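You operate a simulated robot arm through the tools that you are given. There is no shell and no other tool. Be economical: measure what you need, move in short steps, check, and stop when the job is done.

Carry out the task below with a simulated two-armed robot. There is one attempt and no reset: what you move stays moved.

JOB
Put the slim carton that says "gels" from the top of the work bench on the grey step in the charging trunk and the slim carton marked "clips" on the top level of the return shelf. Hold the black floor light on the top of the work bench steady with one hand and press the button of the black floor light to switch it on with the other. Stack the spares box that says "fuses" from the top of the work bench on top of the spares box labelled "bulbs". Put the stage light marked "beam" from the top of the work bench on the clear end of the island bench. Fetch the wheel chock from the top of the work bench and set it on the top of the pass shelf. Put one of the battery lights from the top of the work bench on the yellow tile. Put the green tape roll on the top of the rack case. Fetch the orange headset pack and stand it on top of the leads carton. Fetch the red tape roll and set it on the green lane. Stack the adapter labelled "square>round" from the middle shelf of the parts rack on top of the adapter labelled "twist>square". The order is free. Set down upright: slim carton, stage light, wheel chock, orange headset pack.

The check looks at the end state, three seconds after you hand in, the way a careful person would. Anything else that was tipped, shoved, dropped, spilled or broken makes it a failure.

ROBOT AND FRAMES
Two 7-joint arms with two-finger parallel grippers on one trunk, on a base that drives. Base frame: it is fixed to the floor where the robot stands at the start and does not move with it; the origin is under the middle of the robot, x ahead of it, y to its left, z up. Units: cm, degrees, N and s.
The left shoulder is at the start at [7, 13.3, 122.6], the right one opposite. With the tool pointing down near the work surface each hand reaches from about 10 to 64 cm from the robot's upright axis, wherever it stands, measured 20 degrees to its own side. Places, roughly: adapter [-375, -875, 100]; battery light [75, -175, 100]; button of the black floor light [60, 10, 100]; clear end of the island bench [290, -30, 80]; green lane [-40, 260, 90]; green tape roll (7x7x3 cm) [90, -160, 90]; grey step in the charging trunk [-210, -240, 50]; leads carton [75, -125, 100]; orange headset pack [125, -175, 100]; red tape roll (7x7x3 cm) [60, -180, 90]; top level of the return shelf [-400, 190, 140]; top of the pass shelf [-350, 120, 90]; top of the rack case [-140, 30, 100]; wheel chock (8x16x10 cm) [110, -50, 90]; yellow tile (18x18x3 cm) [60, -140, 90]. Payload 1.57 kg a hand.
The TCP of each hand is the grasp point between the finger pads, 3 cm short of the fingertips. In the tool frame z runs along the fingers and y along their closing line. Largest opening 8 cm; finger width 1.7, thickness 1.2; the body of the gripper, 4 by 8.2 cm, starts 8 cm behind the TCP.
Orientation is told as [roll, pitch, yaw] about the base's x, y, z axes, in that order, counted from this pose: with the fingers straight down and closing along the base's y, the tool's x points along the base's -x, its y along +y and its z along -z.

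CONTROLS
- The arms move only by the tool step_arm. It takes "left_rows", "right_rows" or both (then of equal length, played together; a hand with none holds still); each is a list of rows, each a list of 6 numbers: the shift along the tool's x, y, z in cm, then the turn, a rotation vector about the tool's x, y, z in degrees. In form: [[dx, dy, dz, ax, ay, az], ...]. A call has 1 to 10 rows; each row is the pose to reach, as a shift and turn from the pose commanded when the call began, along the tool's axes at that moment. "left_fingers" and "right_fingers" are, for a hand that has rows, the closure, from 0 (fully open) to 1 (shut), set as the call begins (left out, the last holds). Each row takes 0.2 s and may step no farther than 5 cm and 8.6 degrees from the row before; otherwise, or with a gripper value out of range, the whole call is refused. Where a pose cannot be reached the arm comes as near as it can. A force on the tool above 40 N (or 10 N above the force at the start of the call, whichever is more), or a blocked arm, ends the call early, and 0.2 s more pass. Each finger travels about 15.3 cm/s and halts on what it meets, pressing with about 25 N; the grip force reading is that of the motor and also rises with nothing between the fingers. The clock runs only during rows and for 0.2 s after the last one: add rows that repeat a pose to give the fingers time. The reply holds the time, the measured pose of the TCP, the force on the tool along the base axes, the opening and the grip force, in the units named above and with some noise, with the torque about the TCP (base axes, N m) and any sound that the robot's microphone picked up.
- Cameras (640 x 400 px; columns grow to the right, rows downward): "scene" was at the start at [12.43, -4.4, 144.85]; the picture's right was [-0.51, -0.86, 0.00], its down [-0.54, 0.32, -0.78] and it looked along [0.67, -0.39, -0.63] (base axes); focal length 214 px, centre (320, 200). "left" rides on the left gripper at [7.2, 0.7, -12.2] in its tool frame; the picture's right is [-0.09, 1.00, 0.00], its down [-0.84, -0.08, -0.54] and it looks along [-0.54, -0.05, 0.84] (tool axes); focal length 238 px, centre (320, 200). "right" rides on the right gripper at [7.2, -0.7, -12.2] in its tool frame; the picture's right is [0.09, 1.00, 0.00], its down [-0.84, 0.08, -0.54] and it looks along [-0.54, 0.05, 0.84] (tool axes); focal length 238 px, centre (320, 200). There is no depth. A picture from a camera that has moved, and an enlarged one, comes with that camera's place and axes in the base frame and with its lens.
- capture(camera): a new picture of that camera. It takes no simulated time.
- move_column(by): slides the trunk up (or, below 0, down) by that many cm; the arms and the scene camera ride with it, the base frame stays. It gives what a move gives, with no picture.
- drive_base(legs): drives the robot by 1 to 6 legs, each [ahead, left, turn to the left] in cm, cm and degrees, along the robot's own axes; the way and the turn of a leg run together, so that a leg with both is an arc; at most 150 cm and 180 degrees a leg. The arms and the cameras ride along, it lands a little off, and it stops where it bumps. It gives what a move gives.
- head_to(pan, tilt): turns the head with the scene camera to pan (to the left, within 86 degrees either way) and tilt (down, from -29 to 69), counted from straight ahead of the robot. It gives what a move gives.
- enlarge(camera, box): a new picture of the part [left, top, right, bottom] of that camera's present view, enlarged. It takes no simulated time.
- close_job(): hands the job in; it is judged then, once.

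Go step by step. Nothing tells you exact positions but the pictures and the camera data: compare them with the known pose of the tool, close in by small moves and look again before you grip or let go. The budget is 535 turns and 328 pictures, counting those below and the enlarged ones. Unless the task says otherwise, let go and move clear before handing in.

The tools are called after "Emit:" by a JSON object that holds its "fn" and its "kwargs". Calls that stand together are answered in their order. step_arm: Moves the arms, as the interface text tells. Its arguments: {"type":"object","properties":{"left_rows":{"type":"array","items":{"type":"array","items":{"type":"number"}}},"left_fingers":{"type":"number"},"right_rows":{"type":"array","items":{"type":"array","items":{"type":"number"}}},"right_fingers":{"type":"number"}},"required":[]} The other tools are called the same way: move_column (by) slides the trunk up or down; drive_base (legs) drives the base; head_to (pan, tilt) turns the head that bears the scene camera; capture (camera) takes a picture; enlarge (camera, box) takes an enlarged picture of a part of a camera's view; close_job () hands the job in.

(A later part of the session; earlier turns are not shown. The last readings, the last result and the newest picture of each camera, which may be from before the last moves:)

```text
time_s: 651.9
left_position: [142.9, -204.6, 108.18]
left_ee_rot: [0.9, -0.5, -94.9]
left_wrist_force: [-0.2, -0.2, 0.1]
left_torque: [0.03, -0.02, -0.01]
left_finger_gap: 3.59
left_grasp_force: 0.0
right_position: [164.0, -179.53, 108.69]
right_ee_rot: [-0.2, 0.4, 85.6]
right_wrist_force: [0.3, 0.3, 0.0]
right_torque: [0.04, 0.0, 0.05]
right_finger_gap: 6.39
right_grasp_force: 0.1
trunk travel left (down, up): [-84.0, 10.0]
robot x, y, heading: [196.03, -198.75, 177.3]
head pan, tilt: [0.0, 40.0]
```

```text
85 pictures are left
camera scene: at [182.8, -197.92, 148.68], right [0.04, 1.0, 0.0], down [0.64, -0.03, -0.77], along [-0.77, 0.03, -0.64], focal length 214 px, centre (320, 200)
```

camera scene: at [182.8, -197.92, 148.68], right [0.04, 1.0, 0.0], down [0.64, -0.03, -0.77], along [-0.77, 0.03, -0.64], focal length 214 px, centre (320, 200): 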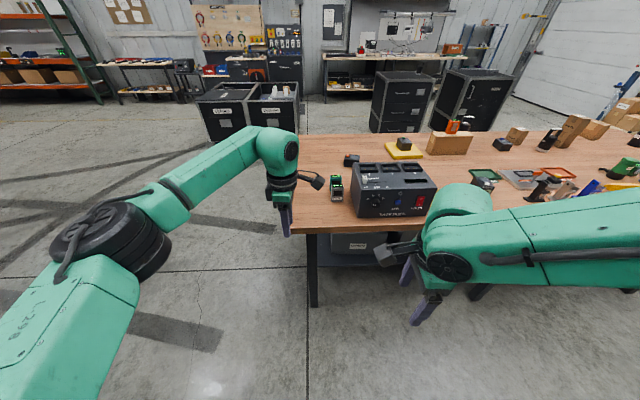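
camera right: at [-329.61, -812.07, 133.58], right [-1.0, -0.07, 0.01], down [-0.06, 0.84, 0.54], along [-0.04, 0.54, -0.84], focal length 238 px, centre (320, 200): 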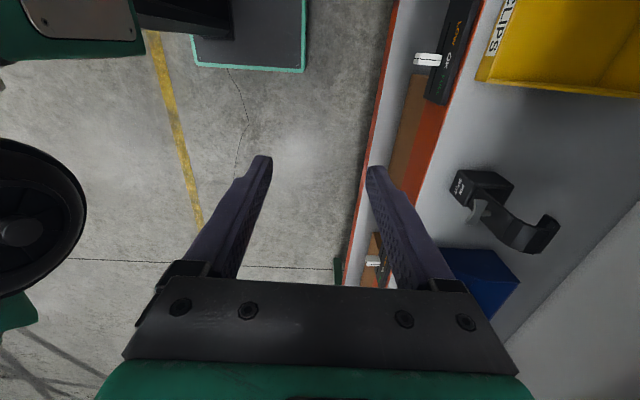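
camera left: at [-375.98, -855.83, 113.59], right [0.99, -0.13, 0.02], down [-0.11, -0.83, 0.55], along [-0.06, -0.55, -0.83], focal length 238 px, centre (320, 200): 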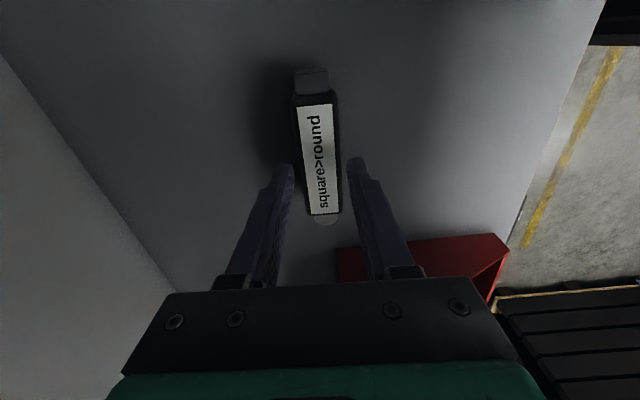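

The green tape is just in front of the pack dock at ~(94,-157). Extend the right arm, then approach.

Emit:
{"fn": "step_arm", "kwargs": {"right_rows": [[0, 3, -2, 0, 0, 0], [0, 6, -4, 0, 0, 0], [0, 9, -6, 0, 0, 0], [0, 12, -8, 0, 0, 0], [0, 15, -8, 0, 0, 0], [0, 17, -8, 0, 0, 0]], "right_fingers": 0}}

Emit:
{"fn": "step_arm", "kwargs": {"left_rows": [[0, 3, -2, 0, 0, 0], [0, 6, -4, 0, 0, 0], [0, 9, -6, 0, 0, 0], [0, 12, -8, 0, 0, 0], [0, 15, -8, 0, 0, 0], [0, 18, -8, 0, 0, 0]], "left_fingers": 0}}

Emit:
{"fn": "drive_base", "kwargs": {"legs": [[38, -22, 2.5]]}}

Emit:
{"fn": "capture", "kwargs": {"camera": "right"}}

Emit:
{"fn": "capture", "kwargs": {"camera": "scene"}}

```text
time_s: 653.3
left_position: [142.98, -204.42, 108.19]
left_ee_rot: [1.0, -0.6, -94.9]
left_wrist_force: [0.1, 0.4, -0.4]
left_torque: [0.0, 0.02, -0.01]
left_finger_gap: 3.58
left_grasp_force: 0.0
right_position: [146.76, -178.02, 116.68]
right_ee_rot: [-0.2, 0.4, 85.7]
right_wrist_force: [-1.0, -0.8, 0.4]
right_torque: [-0.01, 0.0, -0.03]
right_finger_gap: 7.98
right_grasp_force: 0.1
trunk travel left (down, up): [-84.0, 10.0]
robot x, y, heading: [196.24, -198.42, 177.5]
head pan, tilt: [0.0, 40.0]
```

```text
time_s: 654.7
left_position: [160.95, -205.95, 116.53]
left_ee_rot: [0.9, -0.7, -94.7]
left_wrist_force: [-0.8, 0.5, 0.1]
left_torque: [-0.03, 0.02, 0.02]
left_finger_gap: 8.02
left_grasp_force: 0.0
right_position: [147.06, -178.22, 116.95]
right_ee_rot: [-0.1, 0.4, 85.7]
right_wrist_force: [0.1, 0.7, -0.1]
right_torque: [0.0, 0.0, -0.01]
right_finger_gap: 8.0
right_grasp_force: 0.0
trunk travel left (down, up): [-84.0, 10.0]
robot x, y, heading: [196.54, -198.67, 177.7]
head pan, tilt: [0.0, 40.0]
```

```text
time_s: 657.3
left_position: [123.99, -184.47, 116.7]
left_ee_rot: [0.8, -0.7, -92.5]
left_wrist_force: [0.5, 0.2, 0.0]
left_torque: [0.05, 0.01, 0.01]
left_finger_gap: 7.99
left_grasp_force: 0.1
right_position: [108.9, -157.37, 116.83]
right_ee_rot: [0.0, 0.3, 87.9]
right_wrist_force: [-0.3, -0.9, 0.3]
right_torque: [0.02, -0.04, -0.03]
right_finger_gap: 8.01
right_grasp_force: 0.1
trunk travel left (down, up): [-84.0, 10.0]
robot x, y, heading: [159.13, -175.4, 179.6]
head pan, tilt: [0.0, 40.0]
```

```text
84 pictures are left
camera right: at [109.3, -164.48, 129.04], right [-1.0, -0.06, 0.0], down [-0.05, 0.84, 0.54], along [-0.03, 0.54, -0.84], focal length 238 px, centre (320, 200)
```

right: 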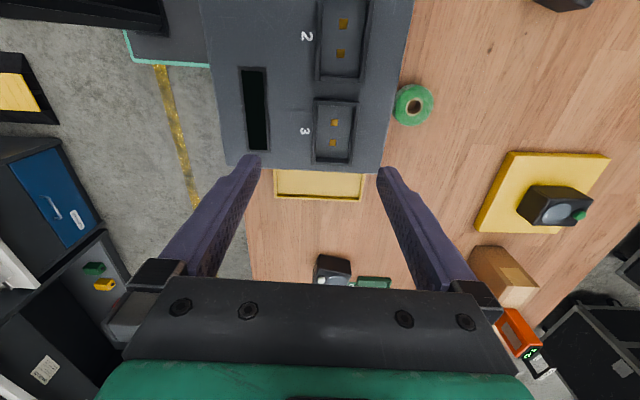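

```text
83 pictures are left
camera scene: at [145.55, -175.62, 148.69], right [0.0, 1.0, 0.0], down [0.64, 0.0, -0.77], along [-0.77, 0.0, -0.64], focal length 214 px, centre (320, 200)
```

scene: 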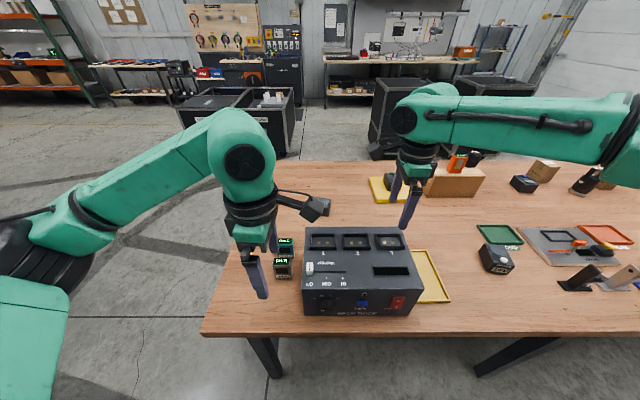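

Tape at (94.2,-157.7), dock face at x≈100.4. Drive 12 cm closer and aim.

Emit:
{"fn": "drive_base", "kwargs": {"legs": [[13, 0, 0.5]]}}

Emit:
{"fn": "capture", "kwargs": {"camera": "right"}}

```text
time_s: 658.6
left_position: [111.31, -184.8, 116.71]
left_ee_rot: [0.7, -0.6, -92.0]
left_wrist_force: [-0.4, 0.5, 0.2]
left_torque: [0.01, -0.03, 0.0]
left_finger_gap: 7.99
left_grasp_force: 0.0
right_position: [96.03, -157.75, 116.83]
right_ee_rot: [0.1, 0.3, 88.5]
right_wrist_force: [0.2, 0.1, 0.3]
right_torque: [0.01, 0.01, -0.06]
right_finger_gap: 8.0
right_grasp_force: 0.1
trunk travel left (down, up): [-84.0, 10.0]
robot x, y, heading: [146.19, -175.52, -179.8]
head pan, tilt: [0.0, 40.0]
```

```text
82 pictures are left
camera right: at [96.49, -164.87, 129.11], right [-1.0, -0.07, 0.0], down [-0.05, 0.84, 0.54], along [-0.04, 0.54, -0.84], focal length 238 px, centre (320, 200)
```

right: 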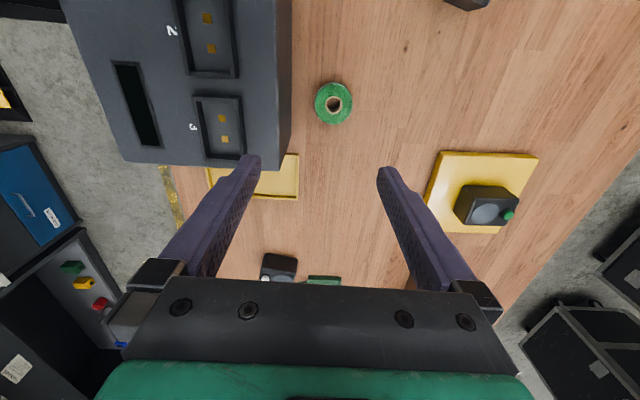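

Emit:
{"fn": "step_arm", "kwargs": {"right_rows": [[-0.2, 1.2, 2, 0, 0, 0], [-0.35, 2.4, 5, 0, 0, 0], [-0.35, 2.4, 9, 0, 0, 0], [-0.35, 2.4, 13, 0, 0, 0], [-0.35, 2.4, 17, 0, 0, 0], [-0.35, 2.4, 20, 0, 0, 0]], "right_fingers": 0.1}}

Emit:
{"fn": "capture", "kwargs": {"camera": "right"}}

```text
time_s: 660.0
left_position: [110.94, -184.75, 116.51]
left_ee_rot: [0.9, -0.7, -92.0]
left_wrist_force: [0.5, 0.4, -0.6]
left_torque: [-0.01, 0.01, -0.02]
left_finger_gap: 8.02
left_grasp_force: 0.2
right_position: [95.23, -156.42, 97.92]
right_ee_rot: [0.2, 0.5, 88.5]
right_wrist_force: [-0.2, -0.1, -0.7]
right_torque: [0.01, 0.01, 0.03]
right_finger_gap: 7.22
right_grasp_force: 0.1
right hand out of reach, approached as far as the arm can: row 5, 6
trunk travel left (down, up): [-84.0, 10.0]
robot x, y, heading: [146.22, -175.94, -179.9]
head pan, tilt: [0.0, 40.0]
```

```text
81 pictures are left
camera right: at [95.78, -163.5, 110.08], right [-1.0, -0.07, 0.0], down [-0.05, 0.84, 0.54], along [-0.04, 0.53, -0.84], focal length 238 px, centre (320, 200)
```

right: 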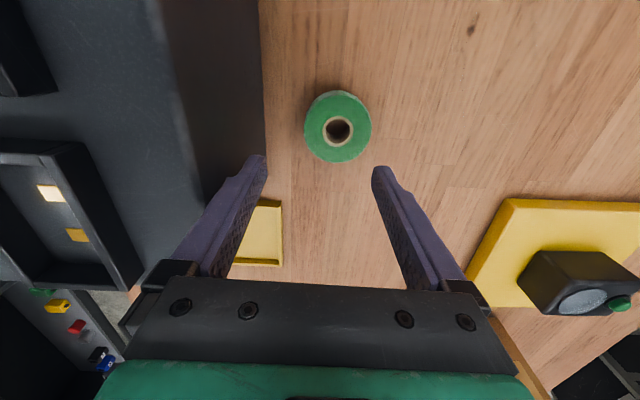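

Emit:
{"fn": "drive_base", "kwargs": {"legs": [[3.5, 1, 0]]}}

Emit:
{"fn": "capture", "kwargs": {"camera": "right"}}

```text
time_s: 660.9
left_position: [108.26, -185.57, 116.93]
left_ee_rot: [0.4, -0.8, -92.0]
left_wrist_force: [0.0, -0.4, 0.7]
left_torque: [0.0, 0.05, 0.0]
left_finger_gap: 7.99
left_grasp_force: 0.0
right_position: [92.49, -157.24, 98.24]
right_ee_rot: [0.4, 0.4, 88.3]
right_wrist_force: [0.6, -0.3, 0.3]
right_torque: [-0.01, 0.05, -0.01]
right_finger_gap: 7.22
right_grasp_force: 0.1
trunk travel left (down, up): [-84.0, 10.0]
robot x, y, heading: [142.52, -176.62, -179.8]
head pan, tilt: [0.0, 40.0]
```

```text
80 pictures are left
camera right: at [92.95, -164.32, 110.42], right [-1.0, -0.06, 0.01], down [-0.05, 0.84, 0.53], along [-0.04, 0.53, -0.85], focal length 238 px, centre (320, 200)
```

right: 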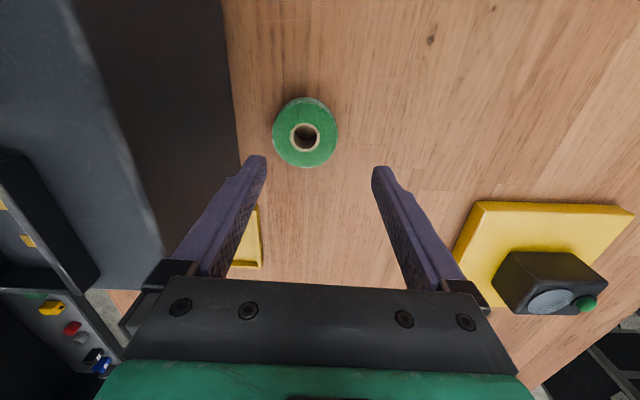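

Emit:
{"fn": "step_arm", "kwargs": {"right_rows": [[0.3, -0.7, 2, 0, 0, 0], [0.5, -1.25, 4.5, 0, 0, 0], [0.5, -1.25, 6, 0, 0, 0], [0.5, -1.25, 6, 0, 0, 0]]}}

Emit:
{"fn": "capture", "kwargs": {"camera": "right"}}

```text
time_s: 661.9
left_position: [107.47, -185.69, 116.56]
left_ee_rot: [0.9, -0.6, -91.9]
left_wrist_force: [0.8, -0.8, 0.4]
left_torque: [0.02, -0.02, 0.0]
left_finger_gap: 8.03
left_grasp_force: 0.0
right_position: [94.96, -156.96, 93.65]
right_ee_rot: [0.1, 0.5, 88.3]
right_wrist_force: [0.7, 0.0, 0.6]
right_torque: [0.02, 0.01, -0.04]
right_finger_gap: 7.21
right_grasp_force: 0.0
right hand out of reach, approached as far as the arm can: row 1, 2, 3, 4
trunk travel left (down, up): [-84.0, 10.0]
robot x, y, heading: [142.48, -176.29, -179.6]
head pan, tilt: [0.0, 40.0]
```

```text
79 pictures are left
camera right: at [95.26, -164.05, 105.85], right [-1.0, -0.07, 0.0], down [-0.05, 0.84, 0.54], along [-0.04, 0.53, -0.84], focal length 238 px, centre (320, 200)
```

right: 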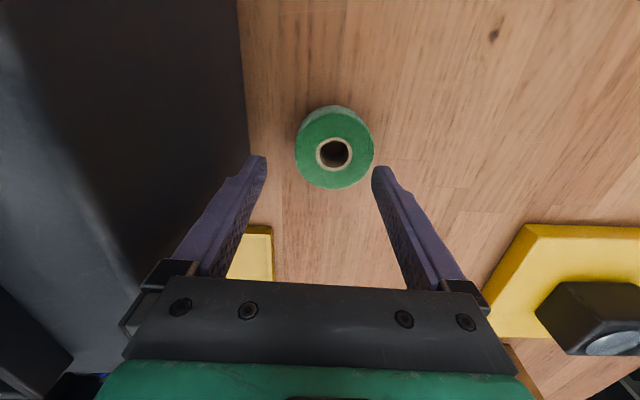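

Emit:
{"fn": "drive_base", "kwargs": {"legs": [[1.3, 0.8, 0]]}}

Emit:
{"fn": "capture", "kwargs": {"camera": "right"}}

```text
time_s: 662.6
left_position: [106.65, -186.37, 116.72]
left_ee_rot: [0.7, -0.8, -92.1]
left_wrist_force: [0.8, -0.6, -0.2]
left_torque: [-0.01, 0.02, -0.01]
left_finger_gap: 7.98
left_grasp_force: 0.0
right_position: [93.84, -157.55, 93.92]
right_ee_rot: [0.2, 0.5, 88.5]
right_wrist_force: [1.2, 0.2, 0.7]
right_torque: [-0.04, -0.01, -0.02]
right_finger_gap: 7.19
right_grasp_force: 0.2
trunk travel left (down, up): [-84.0, 10.0]
robot x, y, heading: [141.25, -177.04, -180.1]
head pan, tilt: [0.0, 40.0]
```

```text
78 pictures are left
camera right: at [94.34, -164.63, 106.02], right [-1.0, -0.06, 0.01], down [-0.05, 0.84, 0.53], along [-0.04, 0.53, -0.85], focal length 238 px, centre (320, 200)
```

right: 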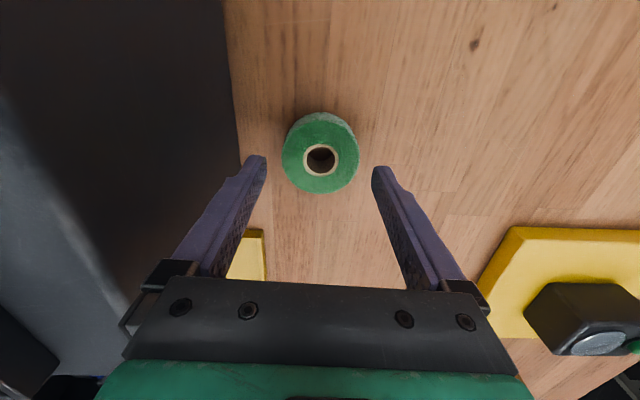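

Well centred; lower with the trunk and grip.

Emit:
{"fn": "move_column", "kwargs": {"by": -4.3}}

Emit:
{"fn": "step_arm", "kwargs": {"right_rows": [[0, 0, 0, 0, 0, 0], [0, 0, 0, 0, 0, 0], [0, 0, 0, 0, 0, 0]], "right_fingers": 1}}

Emit:
{"fn": "move_column", "kwargs": {"by": 8.3}}

Emit:
{"fn": "capture", "kwargs": {"camera": "right"}}

```text
time_s: 663.5
left_position: [106.22, -186.46, 112.36]
left_ee_rot: [0.9, -0.6, -92.1]
left_wrist_force: [-0.3, -0.6, 0.4]
left_torque: [-0.01, -0.02, 0.0]
left_finger_gap: 7.96
left_grasp_force: 0.0
right_position: [93.51, -157.69, 89.38]
right_ee_rot: [0.0, 0.4, 88.4]
right_wrist_force: [0.0, -0.1, -0.4]
right_torque: [0.01, -0.01, -0.01]
right_finger_gap: 7.2
right_grasp_force: 0.0
trunk travel left (down, up): [-79.7, 14.3]
robot x, y, heading: [141.19, -177.31, -179.8]
head pan, tilt: [0.0, 40.0]
```

```text
time_s: 664.3
left_position: [106.33, -186.53, 112.35]
left_ee_rot: [0.8, -0.6, -92.0]
left_wrist_force: [-0.5, 0.0, -0.2]
left_torque: [0.01, -0.04, 0.02]
left_finger_gap: 7.98
left_grasp_force: 0.2
right_position: [93.67, -157.71, 89.45]
right_ee_rot: [0.2, 0.5, 88.4]
right_wrist_force: [-0.1, 0.1, -0.5]
right_torque: [0.0, -0.02, -0.03]
right_finger_gap: 5.95
right_grasp_force: 24.9
trunk travel left (down, up): [-79.7, 14.3]
robot x, y, heading: [141.48, -177.14, -179.7]
head pan, tilt: [0.0, 40.0]
```

```text
time_s: 665.5
left_position: [106.28, -186.61, 120.62]
left_ee_rot: [1.0, -0.5, -92.1]
left_wrist_force: [-0.1, 0.8, -0.4]
left_torque: [0.02, 0.01, -0.01]
left_finger_gap: 7.99
left_grasp_force: 0.2
right_position: [93.61, -157.72, 97.54]
right_ee_rot: [0.0, 0.5, 88.4]
right_wrist_force: [-0.1, -0.3, -0.2]
right_torque: [-0.03, 0.0, 0.0]
right_finger_gap: 5.94
right_grasp_force: 25.4
trunk travel left (down, up): [-88.0, 6.0]
robot x, y, heading: [141.18, -177.06, -179.8]
head pan, tilt: [0.0, 40.0]
```

```text
77 pictures are left
camera right: at [94.02, -164.81, 109.88], right [-1.0, -0.06, 0.0], down [-0.05, 0.84, 0.54], along [-0.04, 0.53, -0.84], focal length 238 px, centre (320, 200)
```

right: 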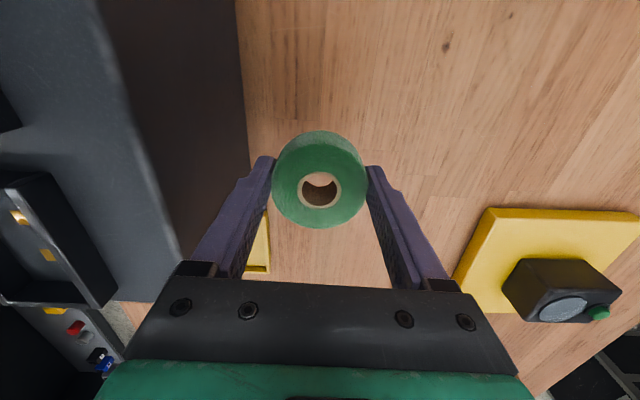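

Green tape held. Raise above the dock, then back away and move along to the chock.

Emit:
{"fn": "step_arm", "kwargs": {"right_rows": [[0, 0, -3, 0, 0, 0], [0, 0, -6, 0, 0, 0], [0, 0, -9, 0, 0, 0], [0, 0, -12, 0, 0, 0], [0, 0, -15, 0, 0, 0], [0, 0, -18, 0, 0, 0]]}}

Emit:
{"fn": "drive_base", "kwargs": {"legs": [[-42, 0, 0], [0, -115, 0]]}}

Emit:
{"fn": "head_to", "kwargs": {"pan": 10, "tilt": 40}}

Emit:
{"fn": "capture", "kwargs": {"camera": "scene"}}

```text
time_s: 666.9
left_position: [106.3, -186.47, 120.56]
left_ee_rot: [0.8, -0.6, -92.1]
left_wrist_force: [1.0, -0.4, 0.1]
left_torque: [0.02, 0.02, 0.04]
left_finger_gap: 7.99
left_grasp_force: 0.0
right_position: [93.7, -157.39, 115.72]
right_ee_rot: [0.0, 0.5, 88.5]
right_wrist_force: [0.3, 0.0, 0.0]
right_torque: [0.03, 0.01, 0.01]
right_finger_gap: 5.95
right_grasp_force: 24.6
trunk travel left (down, up): [-88.0, 6.0]
robot x, y, heading: [141.46, -177.26, -179.7]
head pan, tilt: [0.0, 40.0]
```

```text
time_s: 675.0
left_position: [148.23, -69.74, 120.53]
left_ee_rot: [0.9, -0.6, -93.3]
left_wrist_force: [-0.8, -0.6, -0.6]
left_torque: [0.02, 0.02, -0.02]
left_finger_gap: 8.01
left_grasp_force: 0.0
right_position: [136.2, -40.33, 115.43]
right_ee_rot: [0.1, 0.4, 87.3]
right_wrist_force: [1.3, 0.0, 0.0]
right_torque: [0.02, -0.02, -0.01]
right_finger_gap: 5.95
right_grasp_force: 25.5
trunk travel left (down, up): [-88.0, 6.0]
robot x, y, heading: [183.34, -61.39, 179.2]
head pan, tilt: [0.0, 40.0]
```

```text
time_s: 675.7
left_position: [148.23, -69.55, 120.69]
left_ee_rot: [1.0, -0.5, -93.2]
left_wrist_force: [-1.0, -0.8, -0.4]
left_torque: [-0.01, -0.03, 0.0]
left_finger_gap: 7.99
left_grasp_force: 0.1
right_position: [136.2, -40.24, 115.56]
right_ee_rot: [0.1, 0.4, 87.3]
right_wrist_force: [-0.7, 0.2, -0.2]
right_torque: [-0.02, 0.03, -0.03]
right_finger_gap: 5.95
right_grasp_force: 25.5
trunk travel left (down, up): [-88.0, 6.0]
robot x, y, heading: [183.52, -61.29, 179.2]
head pan, tilt: [10.0, 40.0]
```

```text
76 pictures are left
camera scene: at [170.01, -62.45, 152.67], right [-0.16, 0.99, 0.0], down [0.64, 0.1, -0.77], along [-0.76, -0.12, -0.64], focal length 214 px, centre (320, 200)
```

scene: 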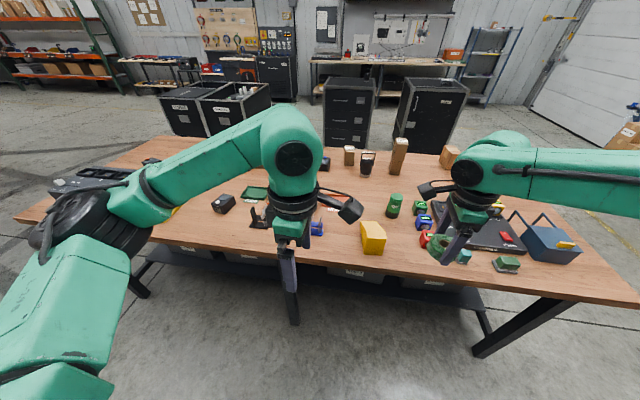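

Emit:
{"fn": "enlarge", "kwargs": {"camera": "scene", "box": [280, 170, 460, 270]}}

```text
3.56 times, centred on (370, 220) of scene
camera zoom: at [170.01, -62.45, 152.67], right [-0.16, 0.99, 0.0], down [0.64, 0.1, -0.77], along [-0.76, -0.12, -0.64], focal length 763 px, centre (142, 129)
```

zoom: 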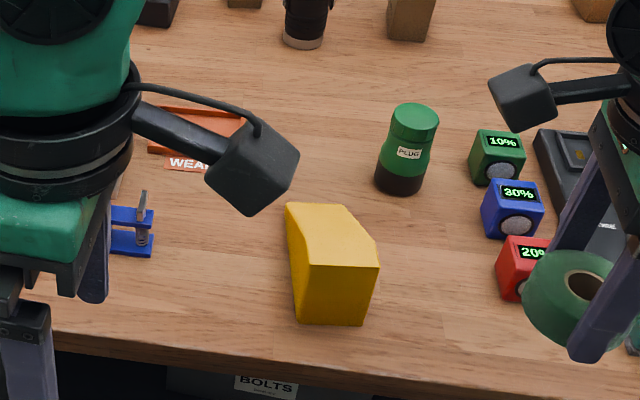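

The chock: tall end toward us, x≈103.5–119.5, y≈-54..-47 (≈6.8 wide). Turn the left hand so it closes along y and bring it over.

Emit:
{"fn": "step_arm", "kwargs": {"left_rows": [[-0.5, -1.2, 0, 0, 0, 8.6], [-1, -2.4, 0, 0, 0, 17.2], [-1.5, -3.6, 0, 0, 0, 25.8], [-2, -4.8, 0, 0, 0, 34.4], [-2.5, -6, 0, 0, 0, 43], [-3, -7.2, 0, 0, 0, 51.6], [-3.5, -8.4, 0, 0, 0, 60.2], [-4, -9.6, 0, 0, 0, 68.8], [-4.5, -10.8, 0, 0, 0, 77.4], [-5, -12, 0, 0, 0, 86]]}}

Emit:
{"fn": "drive_base", "kwargs": {"legs": [[20, -24, 1]]}}

Emit:
{"fn": "capture", "kwargs": {"camera": "left"}}

```text
time_s: 677.9
left_position: [135.78, -73.86, 120.34]
left_ee_rot: [0.7, 0.8, -179.2]
left_wrist_force: [-0.8, 0.2, -0.1]
left_torque: [-0.01, -0.02, 0.01]
left_finger_gap: 7.99
left_grasp_force: 0.0
right_position: [136.19, -40.35, 115.45]
right_ee_rot: [0.0, 0.5, 87.2]
right_wrist_force: [1.2, 0.2, -1.0]
right_torque: [0.02, 0.01, -0.01]
right_finger_gap: 5.93
right_grasp_force: 25.1
trunk travel left (down, up): [-88.0, 6.0]
robot x, y, heading: [183.68, -61.28, 179.1]
head pan, tilt: [10.0, 40.0]
```

```text
time_s: 680.0
left_position: [116.46, -50.29, 120.52]
left_ee_rot: [0.6, 0.9, -178.7]
left_wrist_force: [-0.5, -0.3, 0.1]
left_torque: [0.03, -0.01, 0.01]
left_finger_gap: 8.03
left_grasp_force: 0.0
right_position: [116.4, -16.62, 115.69]
right_ee_rot: [0.2, 0.4, 87.8]
right_wrist_force: [0.2, -0.3, -0.8]
right_torque: [0.03, 0.02, 0.01]
right_finger_gap: 5.95
right_grasp_force: 24.8
trunk travel left (down, up): [-88.0, 6.0]
robot x, y, heading: [163.89, -36.94, 179.5]
head pan, tilt: [10.0, 40.0]
```

```text
74 pictures are left
camera left: at [123.61, -50.68, 132.7], right [-0.07, -1.0, 0.01], down [-0.85, 0.06, 0.53], along [-0.53, 0.03, -0.85], focal length 238 px, centre (320, 200)
```

left: 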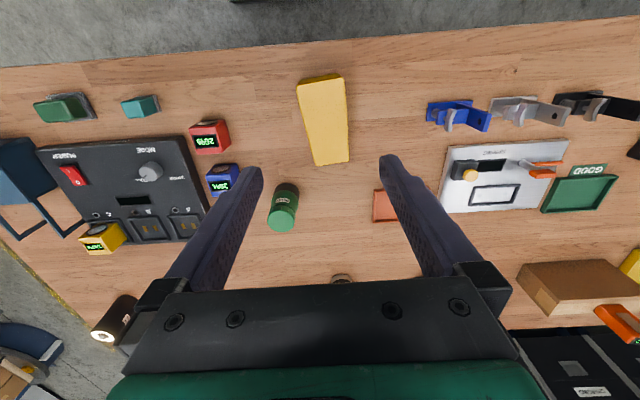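

Chock axis is ~4° off; target (115.5,-51.1). Descend to just above.

Emit:
{"fn": "step_arm", "kwargs": {"left_rows": [[-0.5, 0.4, 4, 0, 0, -1.5], [-1, 0.85, 8, 0, 0, -3], [-1, 0.85, 12, 0, 0, -3], [-1, 0.85, 16, 0, 0, -3], [-1, 0.85, 19, 0, 0, -3], [-1, 0.85, 19, 0, 0, -3]]}}

Emit:
{"fn": "capture", "kwargs": {"camera": "left"}}

```text
time_s: 681.4
left_position: [115.93, -50.97, 101.16]
left_ee_rot: [0.7, 0.9, -175.7]
left_wrist_force: [-0.3, 0.1, -0.2]
left_torque: [-0.02, -0.01, 0.0]
left_finger_gap: 7.99
left_grasp_force: 0.1
right_position: [116.23, -16.43, 115.56]
right_ee_rot: [0.1, 0.5, 87.7]
right_wrist_force: [0.4, 0.7, -0.6]
right_torque: [-0.01, 0.01, 0.0]
right_finger_gap: 5.97
right_grasp_force: 24.9
trunk travel left (down, up): [-88.0, 6.0]
robot x, y, heading: [163.77, -37.0, 179.5]
head pan, tilt: [10.0, 40.0]
```

```text
73 pictures are left
camera left: at [122.94, -51.11, 113.53], right [-0.02, -1.0, 0.01], down [-0.85, 0.02, 0.53], along [-0.53, 0.0, -0.85], focal length 238 px, centre (320, 200)
```

left: 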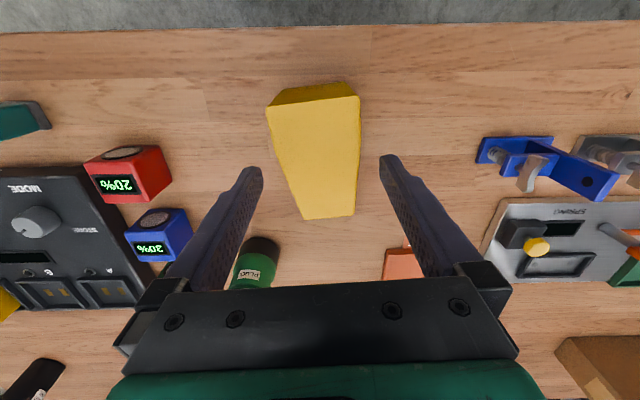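

Emit:
{"fn": "step_arm", "kwargs": {"left_rows": [[0, 0.1, 3, 0, 0, -0.8], [0, 0.1, 6, 0, 0, -1.6], [0, 0.1, 9, 0, 0, -1.6], [0, 0.1, 10.6, 0, 0, -1.6], [0, 0.1, 10.6, 0, 0, -1.6]]}}

Emit:
{"fn": "step_arm", "kwargs": {"left_rows": [[0, 0, 0, 0, 0, 0], [0, 0, 0, 0, 0, 0], [0, 0, 0, 0, 0, 0]], "left_fingers": 1}}

Emit:
{"fn": "step_arm", "kwargs": {"left_rows": [[0, 0, -0.6, 0, 0, 0], [0, 0, -1.5, 0, 0, 0], [0, 0, -3, 0, 0, 0], [0, 0, -5, 0, 0, 0], [0, 0, -7, 0, 0, 0], [0, 0, -9, 0, 0, 0], [0, 0, -12, 0, 0, 0], [0, 0, -15, 0, 0, 0], [0, 0, -18, 0, 0, 0], [0, 0, -21, 0, 0, 0]]}}

Emit:
{"fn": "capture", "kwargs": {"camera": "left"}}

Emit:
{"fn": "capture", "kwargs": {"camera": "scene"}}

```text
time_s: 682.6
left_position: [115.82, -51.34, 90.68]
left_ee_rot: [0.8, 0.7, -174.2]
left_wrist_force: [-0.5, -0.2, -1.4]
left_torque: [0.03, -0.01, 0.01]
left_finger_gap: 7.99
left_grasp_force: 0.0
right_position: [116.3, -16.45, 115.67]
right_ee_rot: [0.2, 0.4, 87.8]
right_wrist_force: [-0.1, 1.3, -0.2]
right_torque: [0.02, -0.01, 0.01]
right_finger_gap: 5.95
right_grasp_force: 24.8
trunk travel left (down, up): [-88.0, 6.0]
robot x, y, heading: [163.9, -36.9, 179.8]
head pan, tilt: [10.0, 40.0]
```

```text
time_s: 683.4
left_position: [115.91, -51.26, 90.82]
left_ee_rot: [0.7, 0.8, -174.1]
left_wrist_force: [1.1, 3.6, 0.1]
left_torque: [0.36, -0.08, -0.21]
left_finger_gap: 7.02
left_grasp_force: 25.1
right_position: [116.34, -16.32, 115.65]
right_ee_rot: [0.1, 0.5, 87.7]
right_wrist_force: [-1.0, 0.1, 0.3]
right_torque: [-0.01, 0.0, 0.0]
right_finger_gap: 5.96
right_grasp_force: 25.4
trunk travel left (down, up): [-88.0, 6.0]
robot x, y, heading: [163.36, -37.0, 179.5]
head pan, tilt: [10.0, 40.0]
```

```text
time_s: 685.6
left_position: [115.24, -50.96, 111.74]
left_ee_rot: [0.8, 1.0, -174.0]
left_wrist_force: [-0.2, 0.4, -7.2]
left_torque: [0.02, -0.16, 0.0]
left_finger_gap: 7.0
left_grasp_force: 25.2
right_position: [116.22, -16.51, 115.53]
right_ee_rot: [0.0, 0.5, 87.9]
right_wrist_force: [0.3, -0.1, -0.2]
right_torque: [-0.03, -0.03, -0.01]
right_finger_gap: 5.94
right_grasp_force: 24.9
trunk travel left (down, up): [-88.0, 6.0]
robot x, y, heading: [163.6, -36.97, 179.5]
head pan, tilt: [10.0, 40.0]
```

```text
72 pictures are left
camera left: at [122.46, -50.88, 124.0], right [0.01, -1.0, 0.01], down [-0.85, 0.0, 0.53], along [-0.53, -0.02, -0.85], focal length 238 px, centre (320, 200)
```

left: 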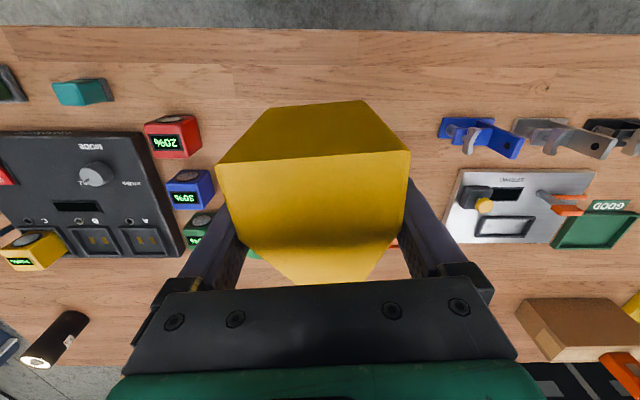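

```text
71 pictures are left
camera scene: at [150.21, -38.32, 152.66], right [-0.17, 0.99, 0.0], down [0.63, 0.11, -0.77], along [-0.75, -0.13, -0.64], focal length 214 px, centre (320, 200)
```

scene: 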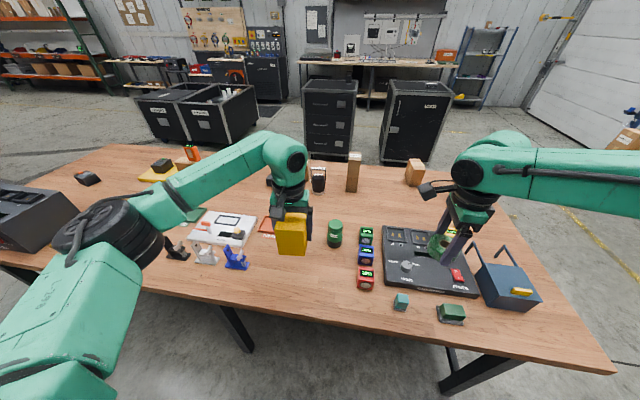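

Chock held upright. Drive around the bench's left end toward the rack case.

Emit:
{"fn": "drive_base", "kwargs": {"legs": [[-26, 0, 0], [0, -147, 0], [140, 0, 0], [110, 0, 0]]}}

Emit:
{"fn": "head_to", "kwargs": {"pan": 40, "tilt": 25}}

Emit:
{"fn": "capture", "kwargs": {"camera": "scene"}}

```text
time_s: 706.2
left_position: [-113.38, 95.02, 111.76]
left_ee_rot: [0.6, 0.8, -174.0]
left_wrist_force: [0.2, -0.2, -6.7]
left_torque: [0.03, -0.14, 0.03]
left_finger_gap: 7.03
left_grasp_force: 24.6
right_position: [-112.48, 129.55, 115.53]
right_ee_rot: [0.0, 0.4, 87.9]
right_wrist_force: [1.0, 0.6, -1.1]
right_torque: [-0.03, 0.0, 0.01]
right_finger_gap: 5.95
right_grasp_force: 25.1
trunk travel left (down, up): [-88.0, 6.0]
robot x, y, heading: [-64.97, 109.38, 179.9]
head pan, tilt: [10.0, 40.0]
```

```text
time_s: 707.2
left_position: [-113.38, 95.07, 111.72]
left_ee_rot: [0.7, 0.8, -174.0]
left_wrist_force: [-0.7, -0.4, -7.3]
left_torque: [0.02, -0.13, 0.0]
left_finger_gap: 6.99
left_grasp_force: 24.9
right_position: [-112.68, 129.63, 115.48]
right_ee_rot: [0.0, 0.4, 87.9]
right_wrist_force: [-0.1, 0.9, 0.1]
right_torque: [-0.02, 0.01, -0.02]
right_finger_gap: 5.96
right_grasp_force: 25.2
trunk travel left (down, up): [-88.0, 6.0]
robot x, y, heading: [-65.04, 109.46, 179.7]
head pan, tilt: [40.0, 25.0]
```

```text
70 pictures are left
camera scene: at [-77.26, 103.35, 154.98], right [-0.64, 0.77, 0.0], down [0.33, 0.27, -0.91], along [-0.7, -0.58, -0.42], focal length 214 px, centre (320, 200)
```

scene: 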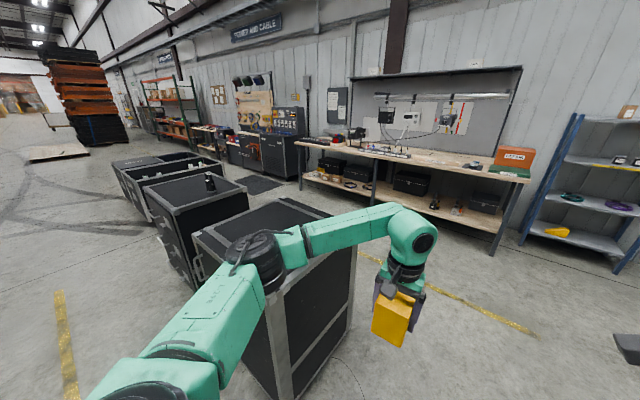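

The nearest case (x≈-155..-102, y≈12..68, top empty) is the rack case. Slide over so the right hand is above its top.

Emit:
{"fn": "drive_base", "kwargs": {"legs": [[0, 93, 0], [8, 0, 0]]}}

Emit:
{"fn": "head_to", "kwargs": {"pan": -10, "tilt": 45}}

Emit:
{"fn": "capture", "kwargs": {"camera": "scene"}}

Emit:
{"fn": "capture", "kwargs": {"camera": "right"}}

```text
time_s: 712.7
left_position: [-120.04, 1.63, 112.1]
left_ee_rot: [0.6, 0.5, -173.2]
left_wrist_force: [1.4, 0.4, -6.6]
left_torque: [0.0, -0.12, -0.03]
left_finger_gap: 6.99
left_grasp_force: 24.9
right_position: [-119.89, 36.19, 115.99]
right_ee_rot: [0.3, 0.5, 88.8]
right_wrist_force: [1.0, 0.1, -1.2]
right_torque: [-0.02, 0.09, -0.01]
right_finger_gap: 5.93
right_grasp_force: 24.3
trunk travel left (down, up): [-88.0, 6.0]
robot x, y, heading: [-72.45, 16.57, -179.5]
head pan, tilt: [40.0, 25.0]
```

```text
time_s: 713.9
left_position: [-120.86, 1.7, 111.66]
left_ee_rot: [0.7, 0.9, -173.2]
left_wrist_force: [1.1, -0.2, -6.9]
left_torque: [0.0, -0.12, -0.01]
left_finger_gap: 7.0
left_grasp_force: 25.0
right_position: [-120.43, 36.1, 115.57]
right_ee_rot: [0.1, 0.3, 88.7]
right_wrist_force: [0.4, -0.4, -0.1]
right_torque: [0.04, -0.03, -0.01]
right_finger_gap: 5.98
right_grasp_force: 24.5
trunk travel left (down, up): [-88.0, 6.0]
robot x, y, heading: [-72.84, 16.7, -179.5]
head pan, tilt: [-10.0, 45.0]
```

```text
69 pictures are left
camera scene: at [-85.73, 17.72, 151.95], right [0.16, 0.99, 0.0], down [0.7, -0.12, -0.71], along [-0.7, 0.12, -0.71], focal length 214 px, centre (320, 200)
```

scene: 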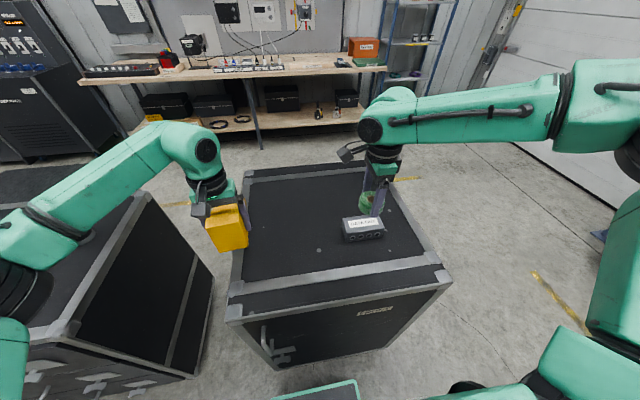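

```text
68 pictures are left
camera right: at [-119.97, 29.04, 127.83], right [-1.0, -0.07, 0.0], down [-0.06, 0.84, 0.54], along [-0.04, 0.53, -0.84], focal length 238 px, centre (320, 200)
```

right: 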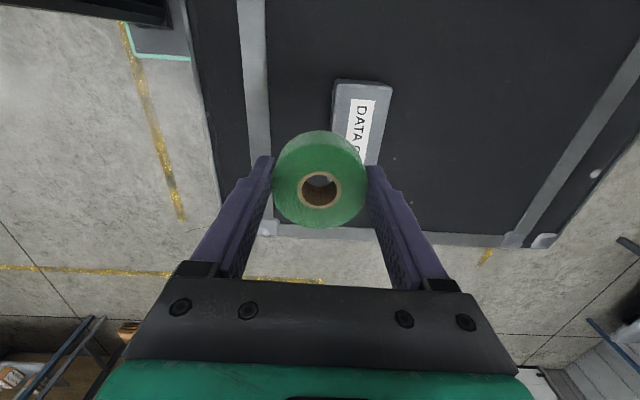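

Emit:
{"fn": "enlarge", "kwargs": {"camera": "scene", "box": [220, 150, 460, 350]}}

```text
2.00 times, centred on (340, 250) of scene
camera zoom: at [-85.73, 17.72, 151.95], right [0.16, 0.99, 0.0], down [0.7, -0.12, -0.71], along [-0.7, 0.12, -0.71], focal length 429 px, centre (280, 100)
```

zoom: 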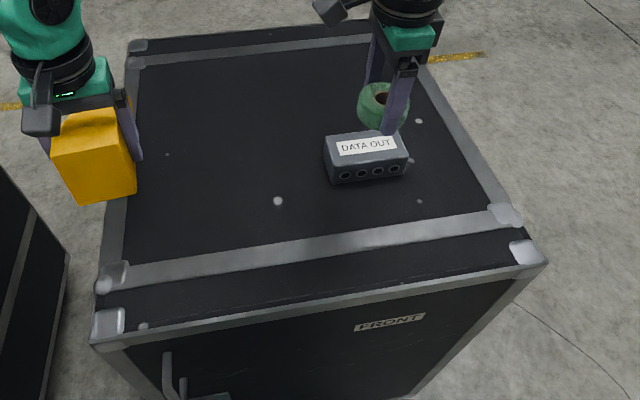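

A small "DATA OUT" box sits there, so I'll use the clear area beside it: shift 15 cm left.

Emit:
{"fn": "drive_base", "kwargs": {"legs": [[2, 15, 0]]}}

Emit:
{"fn": "step_arm", "kwargs": {"right_rows": [[0, 0, 2, 0, 0, 0], [0, 0, 4, 0, 0, 0], [0, 0, 6, 0, 0, 0], [0, 0, 8, 0, 0, 0]]}}

Emit:
{"fn": "capture", "kwargs": {"camera": "scene"}}

Emit:
{"fn": "capture", "kwargs": {"camera": "right"}}

```text
time_s: 715.3
left_position: [-122.59, -13.24, 111.74]
left_ee_rot: [0.8, 0.8, -173.2]
left_wrist_force: [0.9, 0.1, -7.1]
left_torque: [0.0, -0.14, -0.01]
left_finger_gap: 7.01
left_grasp_force: 25.2
right_position: [-122.41, 21.34, 115.6]
right_ee_rot: [0.0, 0.6, 88.7]
right_wrist_force: [0.7, 0.7, -0.3]
right_torque: [-0.03, 0.01, 0.02]
right_finger_gap: 5.95
right_grasp_force: 24.6
trunk travel left (down, up): [-88.0, 6.0]
robot x, y, heading: [-74.58, 1.24, -179.7]
head pan, tilt: [-10.0, 45.0]
```

```text
time_s: 716.3
left_position: [-122.76, -13.57, 111.6]
left_ee_rot: [0.7, 0.9, -173.2]
left_wrist_force: [-0.5, -0.1, -6.8]
left_torque: [0.02, -0.16, 0.02]
left_finger_gap: 6.97
left_grasp_force: 24.6
right_position: [-122.47, 21.02, 107.57]
right_ee_rot: [0.0, 0.5, 88.7]
right_wrist_force: [-0.5, -0.1, -1.4]
right_torque: [-0.03, -0.03, -0.01]
right_finger_gap: 5.95
right_grasp_force: 24.9
trunk travel left (down, up): [-88.0, 6.0]
robot x, y, heading: [-74.66, 1.7, -179.5]
head pan, tilt: [-10.0, 45.0]
```

```text
66 pictures are left
camera scene: at [-87.81, 2.64, 151.92], right [0.16, 0.99, 0.0], down [0.7, -0.12, -0.71], along [-0.7, 0.12, -0.71], focal length 214 px, centre (320, 200)
```

scene: 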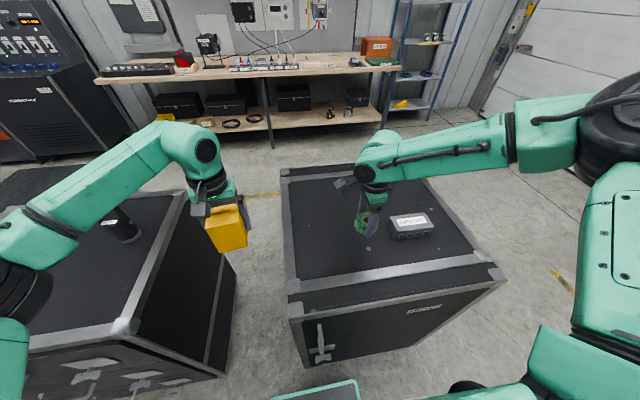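

```text
65 pictures are left
camera right: at [-122.01, 13.91, 119.78], right [-1.0, -0.07, 0.0], down [-0.06, 0.84, 0.54], along [-0.04, 0.53, -0.84], focal length 238 px, centre (320, 200)
```

right: 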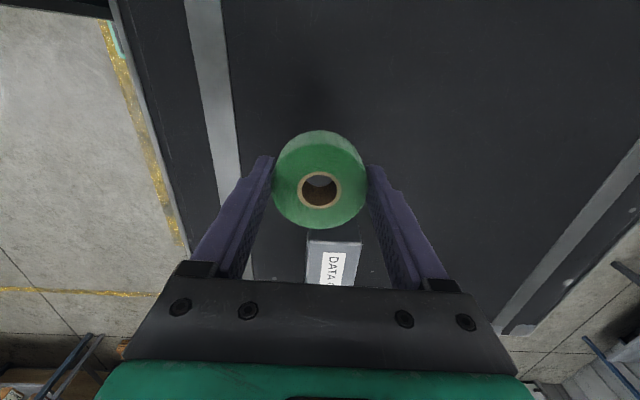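

Clear spot. Lower in small steps to contact.

Emit:
{"fn": "step_arm", "kwargs": {"right_rows": [[0, 0, 1, 0, 0, 0], [0, 0, 2, 0, 0, 0], [0, 0, 2.6, 0, 0, 0], [0, 0, 3.2, 0, 0, 0]]}}

Emit:
{"fn": "step_arm", "kwargs": {"right_rows": [[0, 0, 0.5, 0, 0, 0], [0, 0, 1.0, 0, 0, 0], [0, 0, 1.4, 0, 0, 0]]}}

```text
time_s: 717.3
left_position: [-122.68, -13.46, 111.71]
left_ee_rot: [0.7, 0.9, -173.1]
left_wrist_force: [0.1, -0.5, -7.7]
left_torque: [0.01, -0.15, -0.03]
left_finger_gap: 6.98
left_grasp_force: 24.8
right_position: [-122.45, 21.09, 104.41]
right_ee_rot: [0.0, 0.4, 88.7]
right_wrist_force: [-0.7, 0.3, -1.4]
right_torque: [0.0, 0.02, 0.0]
right_finger_gap: 5.94
right_grasp_force: 25.2
trunk travel left (down, up): [-88.0, 6.0]
robot x, y, heading: [-74.57, 1.72, -179.3]
head pan, tilt: [-10.0, 45.0]
```

```text
time_s: 718.1
left_position: [-122.71, -13.36, 111.66]
left_ee_rot: [0.7, 0.9, -173.2]
left_wrist_force: [0.1, 0.1, -7.5]
left_torque: [0.01, -0.14, 0.0]
left_finger_gap: 6.98
left_grasp_force: 25.0
right_position: [-122.41, 21.05, 102.84]
right_ee_rot: [0.0, 0.5, 88.8]
right_wrist_force: [-0.1, -0.3, -0.1]
right_torque: [0.0, 0.05, 0.0]
right_finger_gap: 5.96
right_grasp_force: 25.1
trunk travel left (down, up): [-88.0, 6.0]
robot x, y, heading: [-74.45, 1.17, -179.5]
head pan, tilt: [-10.0, 45.0]
```

Emit:
{"fn": "step_arm", "kwargs": {"right_rows": [[0, 0, 0.6, 0, 0, 0], [0, 0, 1.2, 0, 0, 0], [0, 0, 1.8, 0, 0, 0]]}}

Emit:
{"fn": "step_arm", "kwargs": {"right_rows": [[0, 0, 0.5, 0, 0, 0], [0, 0, 1.0, 0, 0, 0], [0, 0, 1.5, 0, 0, 0]]}}

Emit:
{"fn": "capture", "kwargs": {"camera": "right"}}

```text
time_s: 718.9
left_position: [-122.65, -13.41, 111.68]
left_ee_rot: [0.7, 0.9, -173.2]
left_wrist_force: [-0.2, -0.1, -7.0]
left_torque: [-0.01, -0.15, 0.01]
left_finger_gap: 7.0
left_grasp_force: 24.7
right_position: [-122.4, 21.02, 101.18]
right_ee_rot: [0.0, 0.5, 88.7]
right_wrist_force: [-0.8, 0.6, -0.8]
right_torque: [-0.01, 0.0, 0.0]
right_finger_gap: 5.97
right_grasp_force: 25.1
trunk travel left (down, up): [-88.0, 6.0]
robot x, y, heading: [-74.16, 1.56, -179.5]
head pan, tilt: [-10.0, 45.0]
```

```text
time_s: 719.7
left_position: [-122.73, -13.45, 111.7]
left_ee_rot: [0.7, 0.9, -173.3]
left_wrist_force: [0.4, 0.5, -7.2]
left_torque: [0.03, -0.16, -0.04]
left_finger_gap: 6.97
left_grasp_force: 25.7
right_position: [-122.31, 21.04, 99.55]
right_ee_rot: [0.0, 0.5, 88.7]
right_wrist_force: [0.9, 0.3, -1.1]
right_torque: [0.05, 0.0, -0.03]
right_finger_gap: 5.96
right_grasp_force: 25.2
trunk travel left (down, up): [-88.0, 6.0]
robot x, y, heading: [-74.47, 1.9, -179.7]
head pan, tilt: [-10.0, 45.0]
```

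```text
64 pictures are left
camera right: at [-121.91, 13.89, 111.82], right [-1.0, -0.07, 0.0], down [-0.06, 0.84, 0.54], along [-0.04, 0.53, -0.84], focal length 238 px, centre (320, 200)
```

right: 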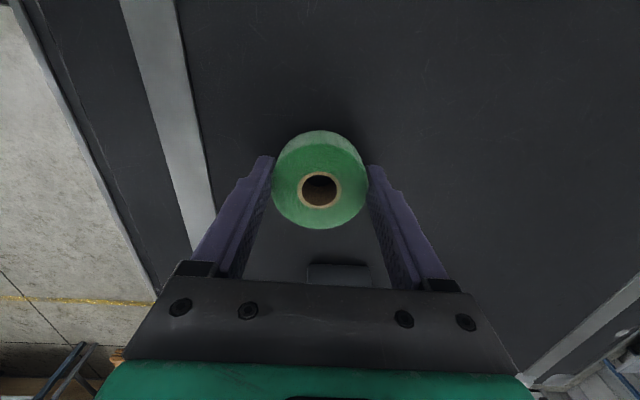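

Emit:
{"fn": "step_arm", "kwargs": {"right_rows": [[0, 0, 0.5, 0, 0, 0], [0, 0, 1.0, 0, 0, 0], [0, 0, 1.5, 0, 0, 0]]}}

Emit:
{"fn": "step_arm", "kwargs": {"right_rows": [[0, 0, 0.5, 0, 0, 0], [0, 0, 1.0, 0, 0, 0], [0, 0, 1.5, 0, 0, 0]]}}

```text
time_s: 720.5
left_position: [-122.47, -13.45, 111.76]
left_ee_rot: [0.8, 0.9, -173.1]
left_wrist_force: [0.4, -0.3, -7.3]
left_torque: [0.05, -0.15, 0.0]
left_finger_gap: 6.97
left_grasp_force: 25.2
right_position: [-122.4, 20.97, 98.37]
right_ee_rot: [0.4, 0.5, 88.7]
right_wrist_force: [-2.0, 2.1, 13.5]
right_torque: [0.06, -0.31, 0.08]
right_finger_gap: 5.96
right_grasp_force: 24.9
trunk travel left (down, up): [-88.0, 6.0]
robot x, y, heading: [-74.73, 1.03, -179.5]
head pan, tilt: [-10.0, 45.0]
```

```text
time_s: 721.0
left_position: [-122.25, -13.49, 111.63]
left_ee_rot: [0.8, 0.8, -173.3]
left_wrist_force: [-0.2, 0.1, -6.4]
left_torque: [0.0, -0.17, 0.03]
left_finger_gap: 7.0
left_grasp_force: 25.1
right_position: [-122.43, 20.86, 98.04]
right_ee_rot: [0.7, 0.5, 88.8]
right_wrist_force: [5.2, 1.3, 18.7]
right_torque: [0.1, -0.6, 0.03]
right_finger_gap: 5.97
right_grasp_force: 24.9
trunk travel left (down, up): [-88.0, 6.0]
robot x, y, heading: [-74.74, 1.27, -179.5]
head pan, tilt: [-10.0, 45.0]
stopped in row 2 (right hand): the force on the tool passed its limit (the readings are from after the stop); the commanded pose is now the measured one
```

Contact. Ease up, release and rise.

Emit:
{"fn": "step_arm", "kwargs": {"right_rows": [[0, 0, -0.2, 0, 0, 0], [0, 0, -0.2, 0, 0, 0], [0, 0, -0.2, 0, 0, 0]], "right_fingers": 0.1}}

Emit:
{"fn": "step_arm", "kwargs": {"right_rows": [[0, 0, -2, 0, 0, 0], [0, 0, -5, 0, 0, 0], [0, 0, -9, 0, 0, 0], [0, 0, -13, 0, 0, 0], [0, 0, -17, 0, 0, 0]]}}

Emit:
{"fn": "capture", "kwargs": {"camera": "right"}}

```text
time_s: 721.9
left_position: [-122.72, -13.45, 111.74]
left_ee_rot: [0.7, 1.0, -173.1]
left_wrist_force: [-0.3, 0.3, -6.8]
left_torque: [0.03, -0.14, 0.0]
left_finger_gap: 7.0
left_grasp_force: 25.3
right_position: [-122.69, 20.82, 98.06]
right_ee_rot: [0.8, 0.4, 88.8]
right_wrist_force: [-7.1, 0.9, 16.9]
right_torque: [0.14, -0.5, 0.1]
right_finger_gap: 6.62
right_grasp_force: 0.1
trunk travel left (down, up): [-88.0, 6.0]
robot x, y, heading: [-74.39, 1.33, -179.7]
head pan, tilt: [-10.0, 45.0]
```

```text
time_s: 723.0
left_position: [-122.62, -13.48, 111.71]
left_ee_rot: [0.7, 0.8, -173.1]
left_wrist_force: [1.3, -1.0, -8.1]
left_torque: [0.04, -0.14, -0.03]
left_finger_gap: 6.98
left_grasp_force: 24.8
right_position: [-122.38, 21.14, 115.11]
right_ee_rot: [0.6, 0.5, 88.8]
right_wrist_force: [-0.6, -1.0, -0.9]
right_torque: [0.04, 0.02, -0.01]
right_finger_gap: 7.2
right_grasp_force: 0.0
trunk travel left (down, up): [-88.0, 6.0]
robot x, y, heading: [-74.15, 1.09, -179.4]
head pan, tilt: [-10.0, 45.0]
```

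```text
63 pictures are left
camera right: at [-121.85, 14.0, 127.35], right [-1.0, -0.07, 0.01], down [-0.05, 0.84, 0.53], along [-0.05, 0.53, -0.84], focal length 238 px, centre (320, 200)
```

right: 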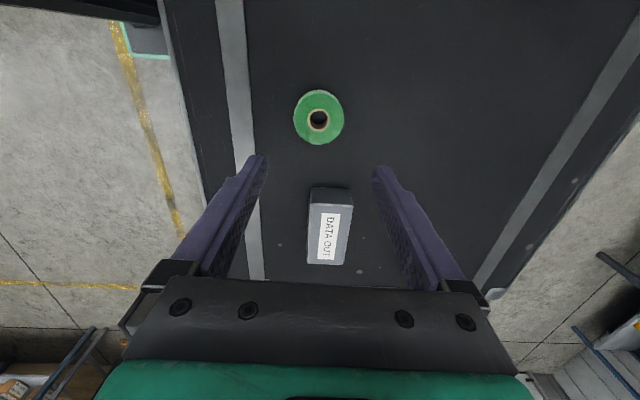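

Green tape is on the rack case. Now the last: chock to the pass shelf (green "GOOD" platform).

Emit:
{"fn": "drive_base", "kwargs": {"legs": [[-25, 0, 0], [0, -130, -0.5], [140, 0, 0], [85, 0, 0]]}}

Emit:
{"fn": "head_to", "kwargs": {"pan": 10, "tilt": 40}}

Emit:
{"fn": "capture", "kwargs": {"camera": "scene"}}

Emit:
{"fn": "capture", "kwargs": {"camera": "left"}}

```text
time_s: 741.8
left_position: [-322.69, 118.41, 111.66]
left_ee_rot: [0.7, 0.8, -173.7]
left_wrist_force: [-0.4, -0.5, -6.3]
left_torque: [0.04, -0.14, 0.02]
left_finger_gap: 6.97
left_grasp_force: 25.3
right_position: [-322.19, 153.0, 115.12]
right_ee_rot: [0.6, 0.5, 88.3]
right_wrist_force: [-0.5, -0.1, 0.6]
right_torque: [0.0, 0.0, 0.03]
right_finger_gap: 7.2
right_grasp_force: 0.1
trunk travel left (down, up): [-88.0, 6.0]
robot x, y, heading: [-274.43, 132.83, -180.0]
head pan, tilt: [-10.0, 45.0]
```

```text
time_s: 742.6
left_position: [-322.77, 118.38, 111.69]
left_ee_rot: [0.8, 0.9, -173.7]
left_wrist_force: [-0.1, 0.9, -6.8]
left_torque: [0.03, -0.16, 0.02]
left_finger_gap: 7.0
left_grasp_force: 24.7
right_position: [-322.3, 153.05, 115.03]
right_ee_rot: [0.7, 0.5, 88.3]
right_wrist_force: [-0.7, 0.4, 0.0]
right_torque: [-0.01, 0.01, 0.05]
right_finger_gap: 7.19
right_grasp_force: 0.1
trunk travel left (down, up): [-88.0, 6.0]
robot x, y, heading: [-274.46, 133.38, -180.3]
head pan, tilt: [10.0, 40.0]
```

```text
62 pictures are left
camera scene: at [-288.05, 131.41, 152.65], right [-0.17, 0.98, 0.0], down [0.63, 0.11, -0.76], along [-0.75, -0.13, -0.64], focal length 214 px, centre (320, 200)
```

scene: 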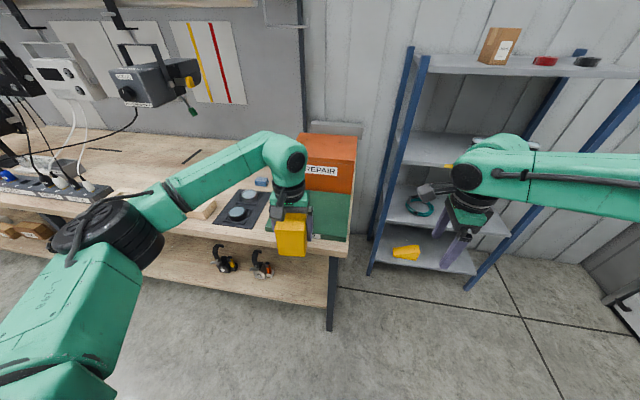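

```text
61 pictures are left
camera left: at [-315.67, 118.64, 123.94], right [0.02, -1.0, 0.01], down [-0.85, -0.01, 0.53], along [-0.53, -0.02, -0.85], focal length 238 px, centre (320, 200)
```

left: 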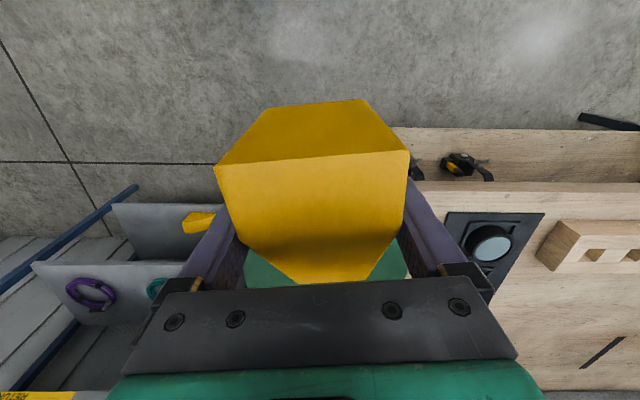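

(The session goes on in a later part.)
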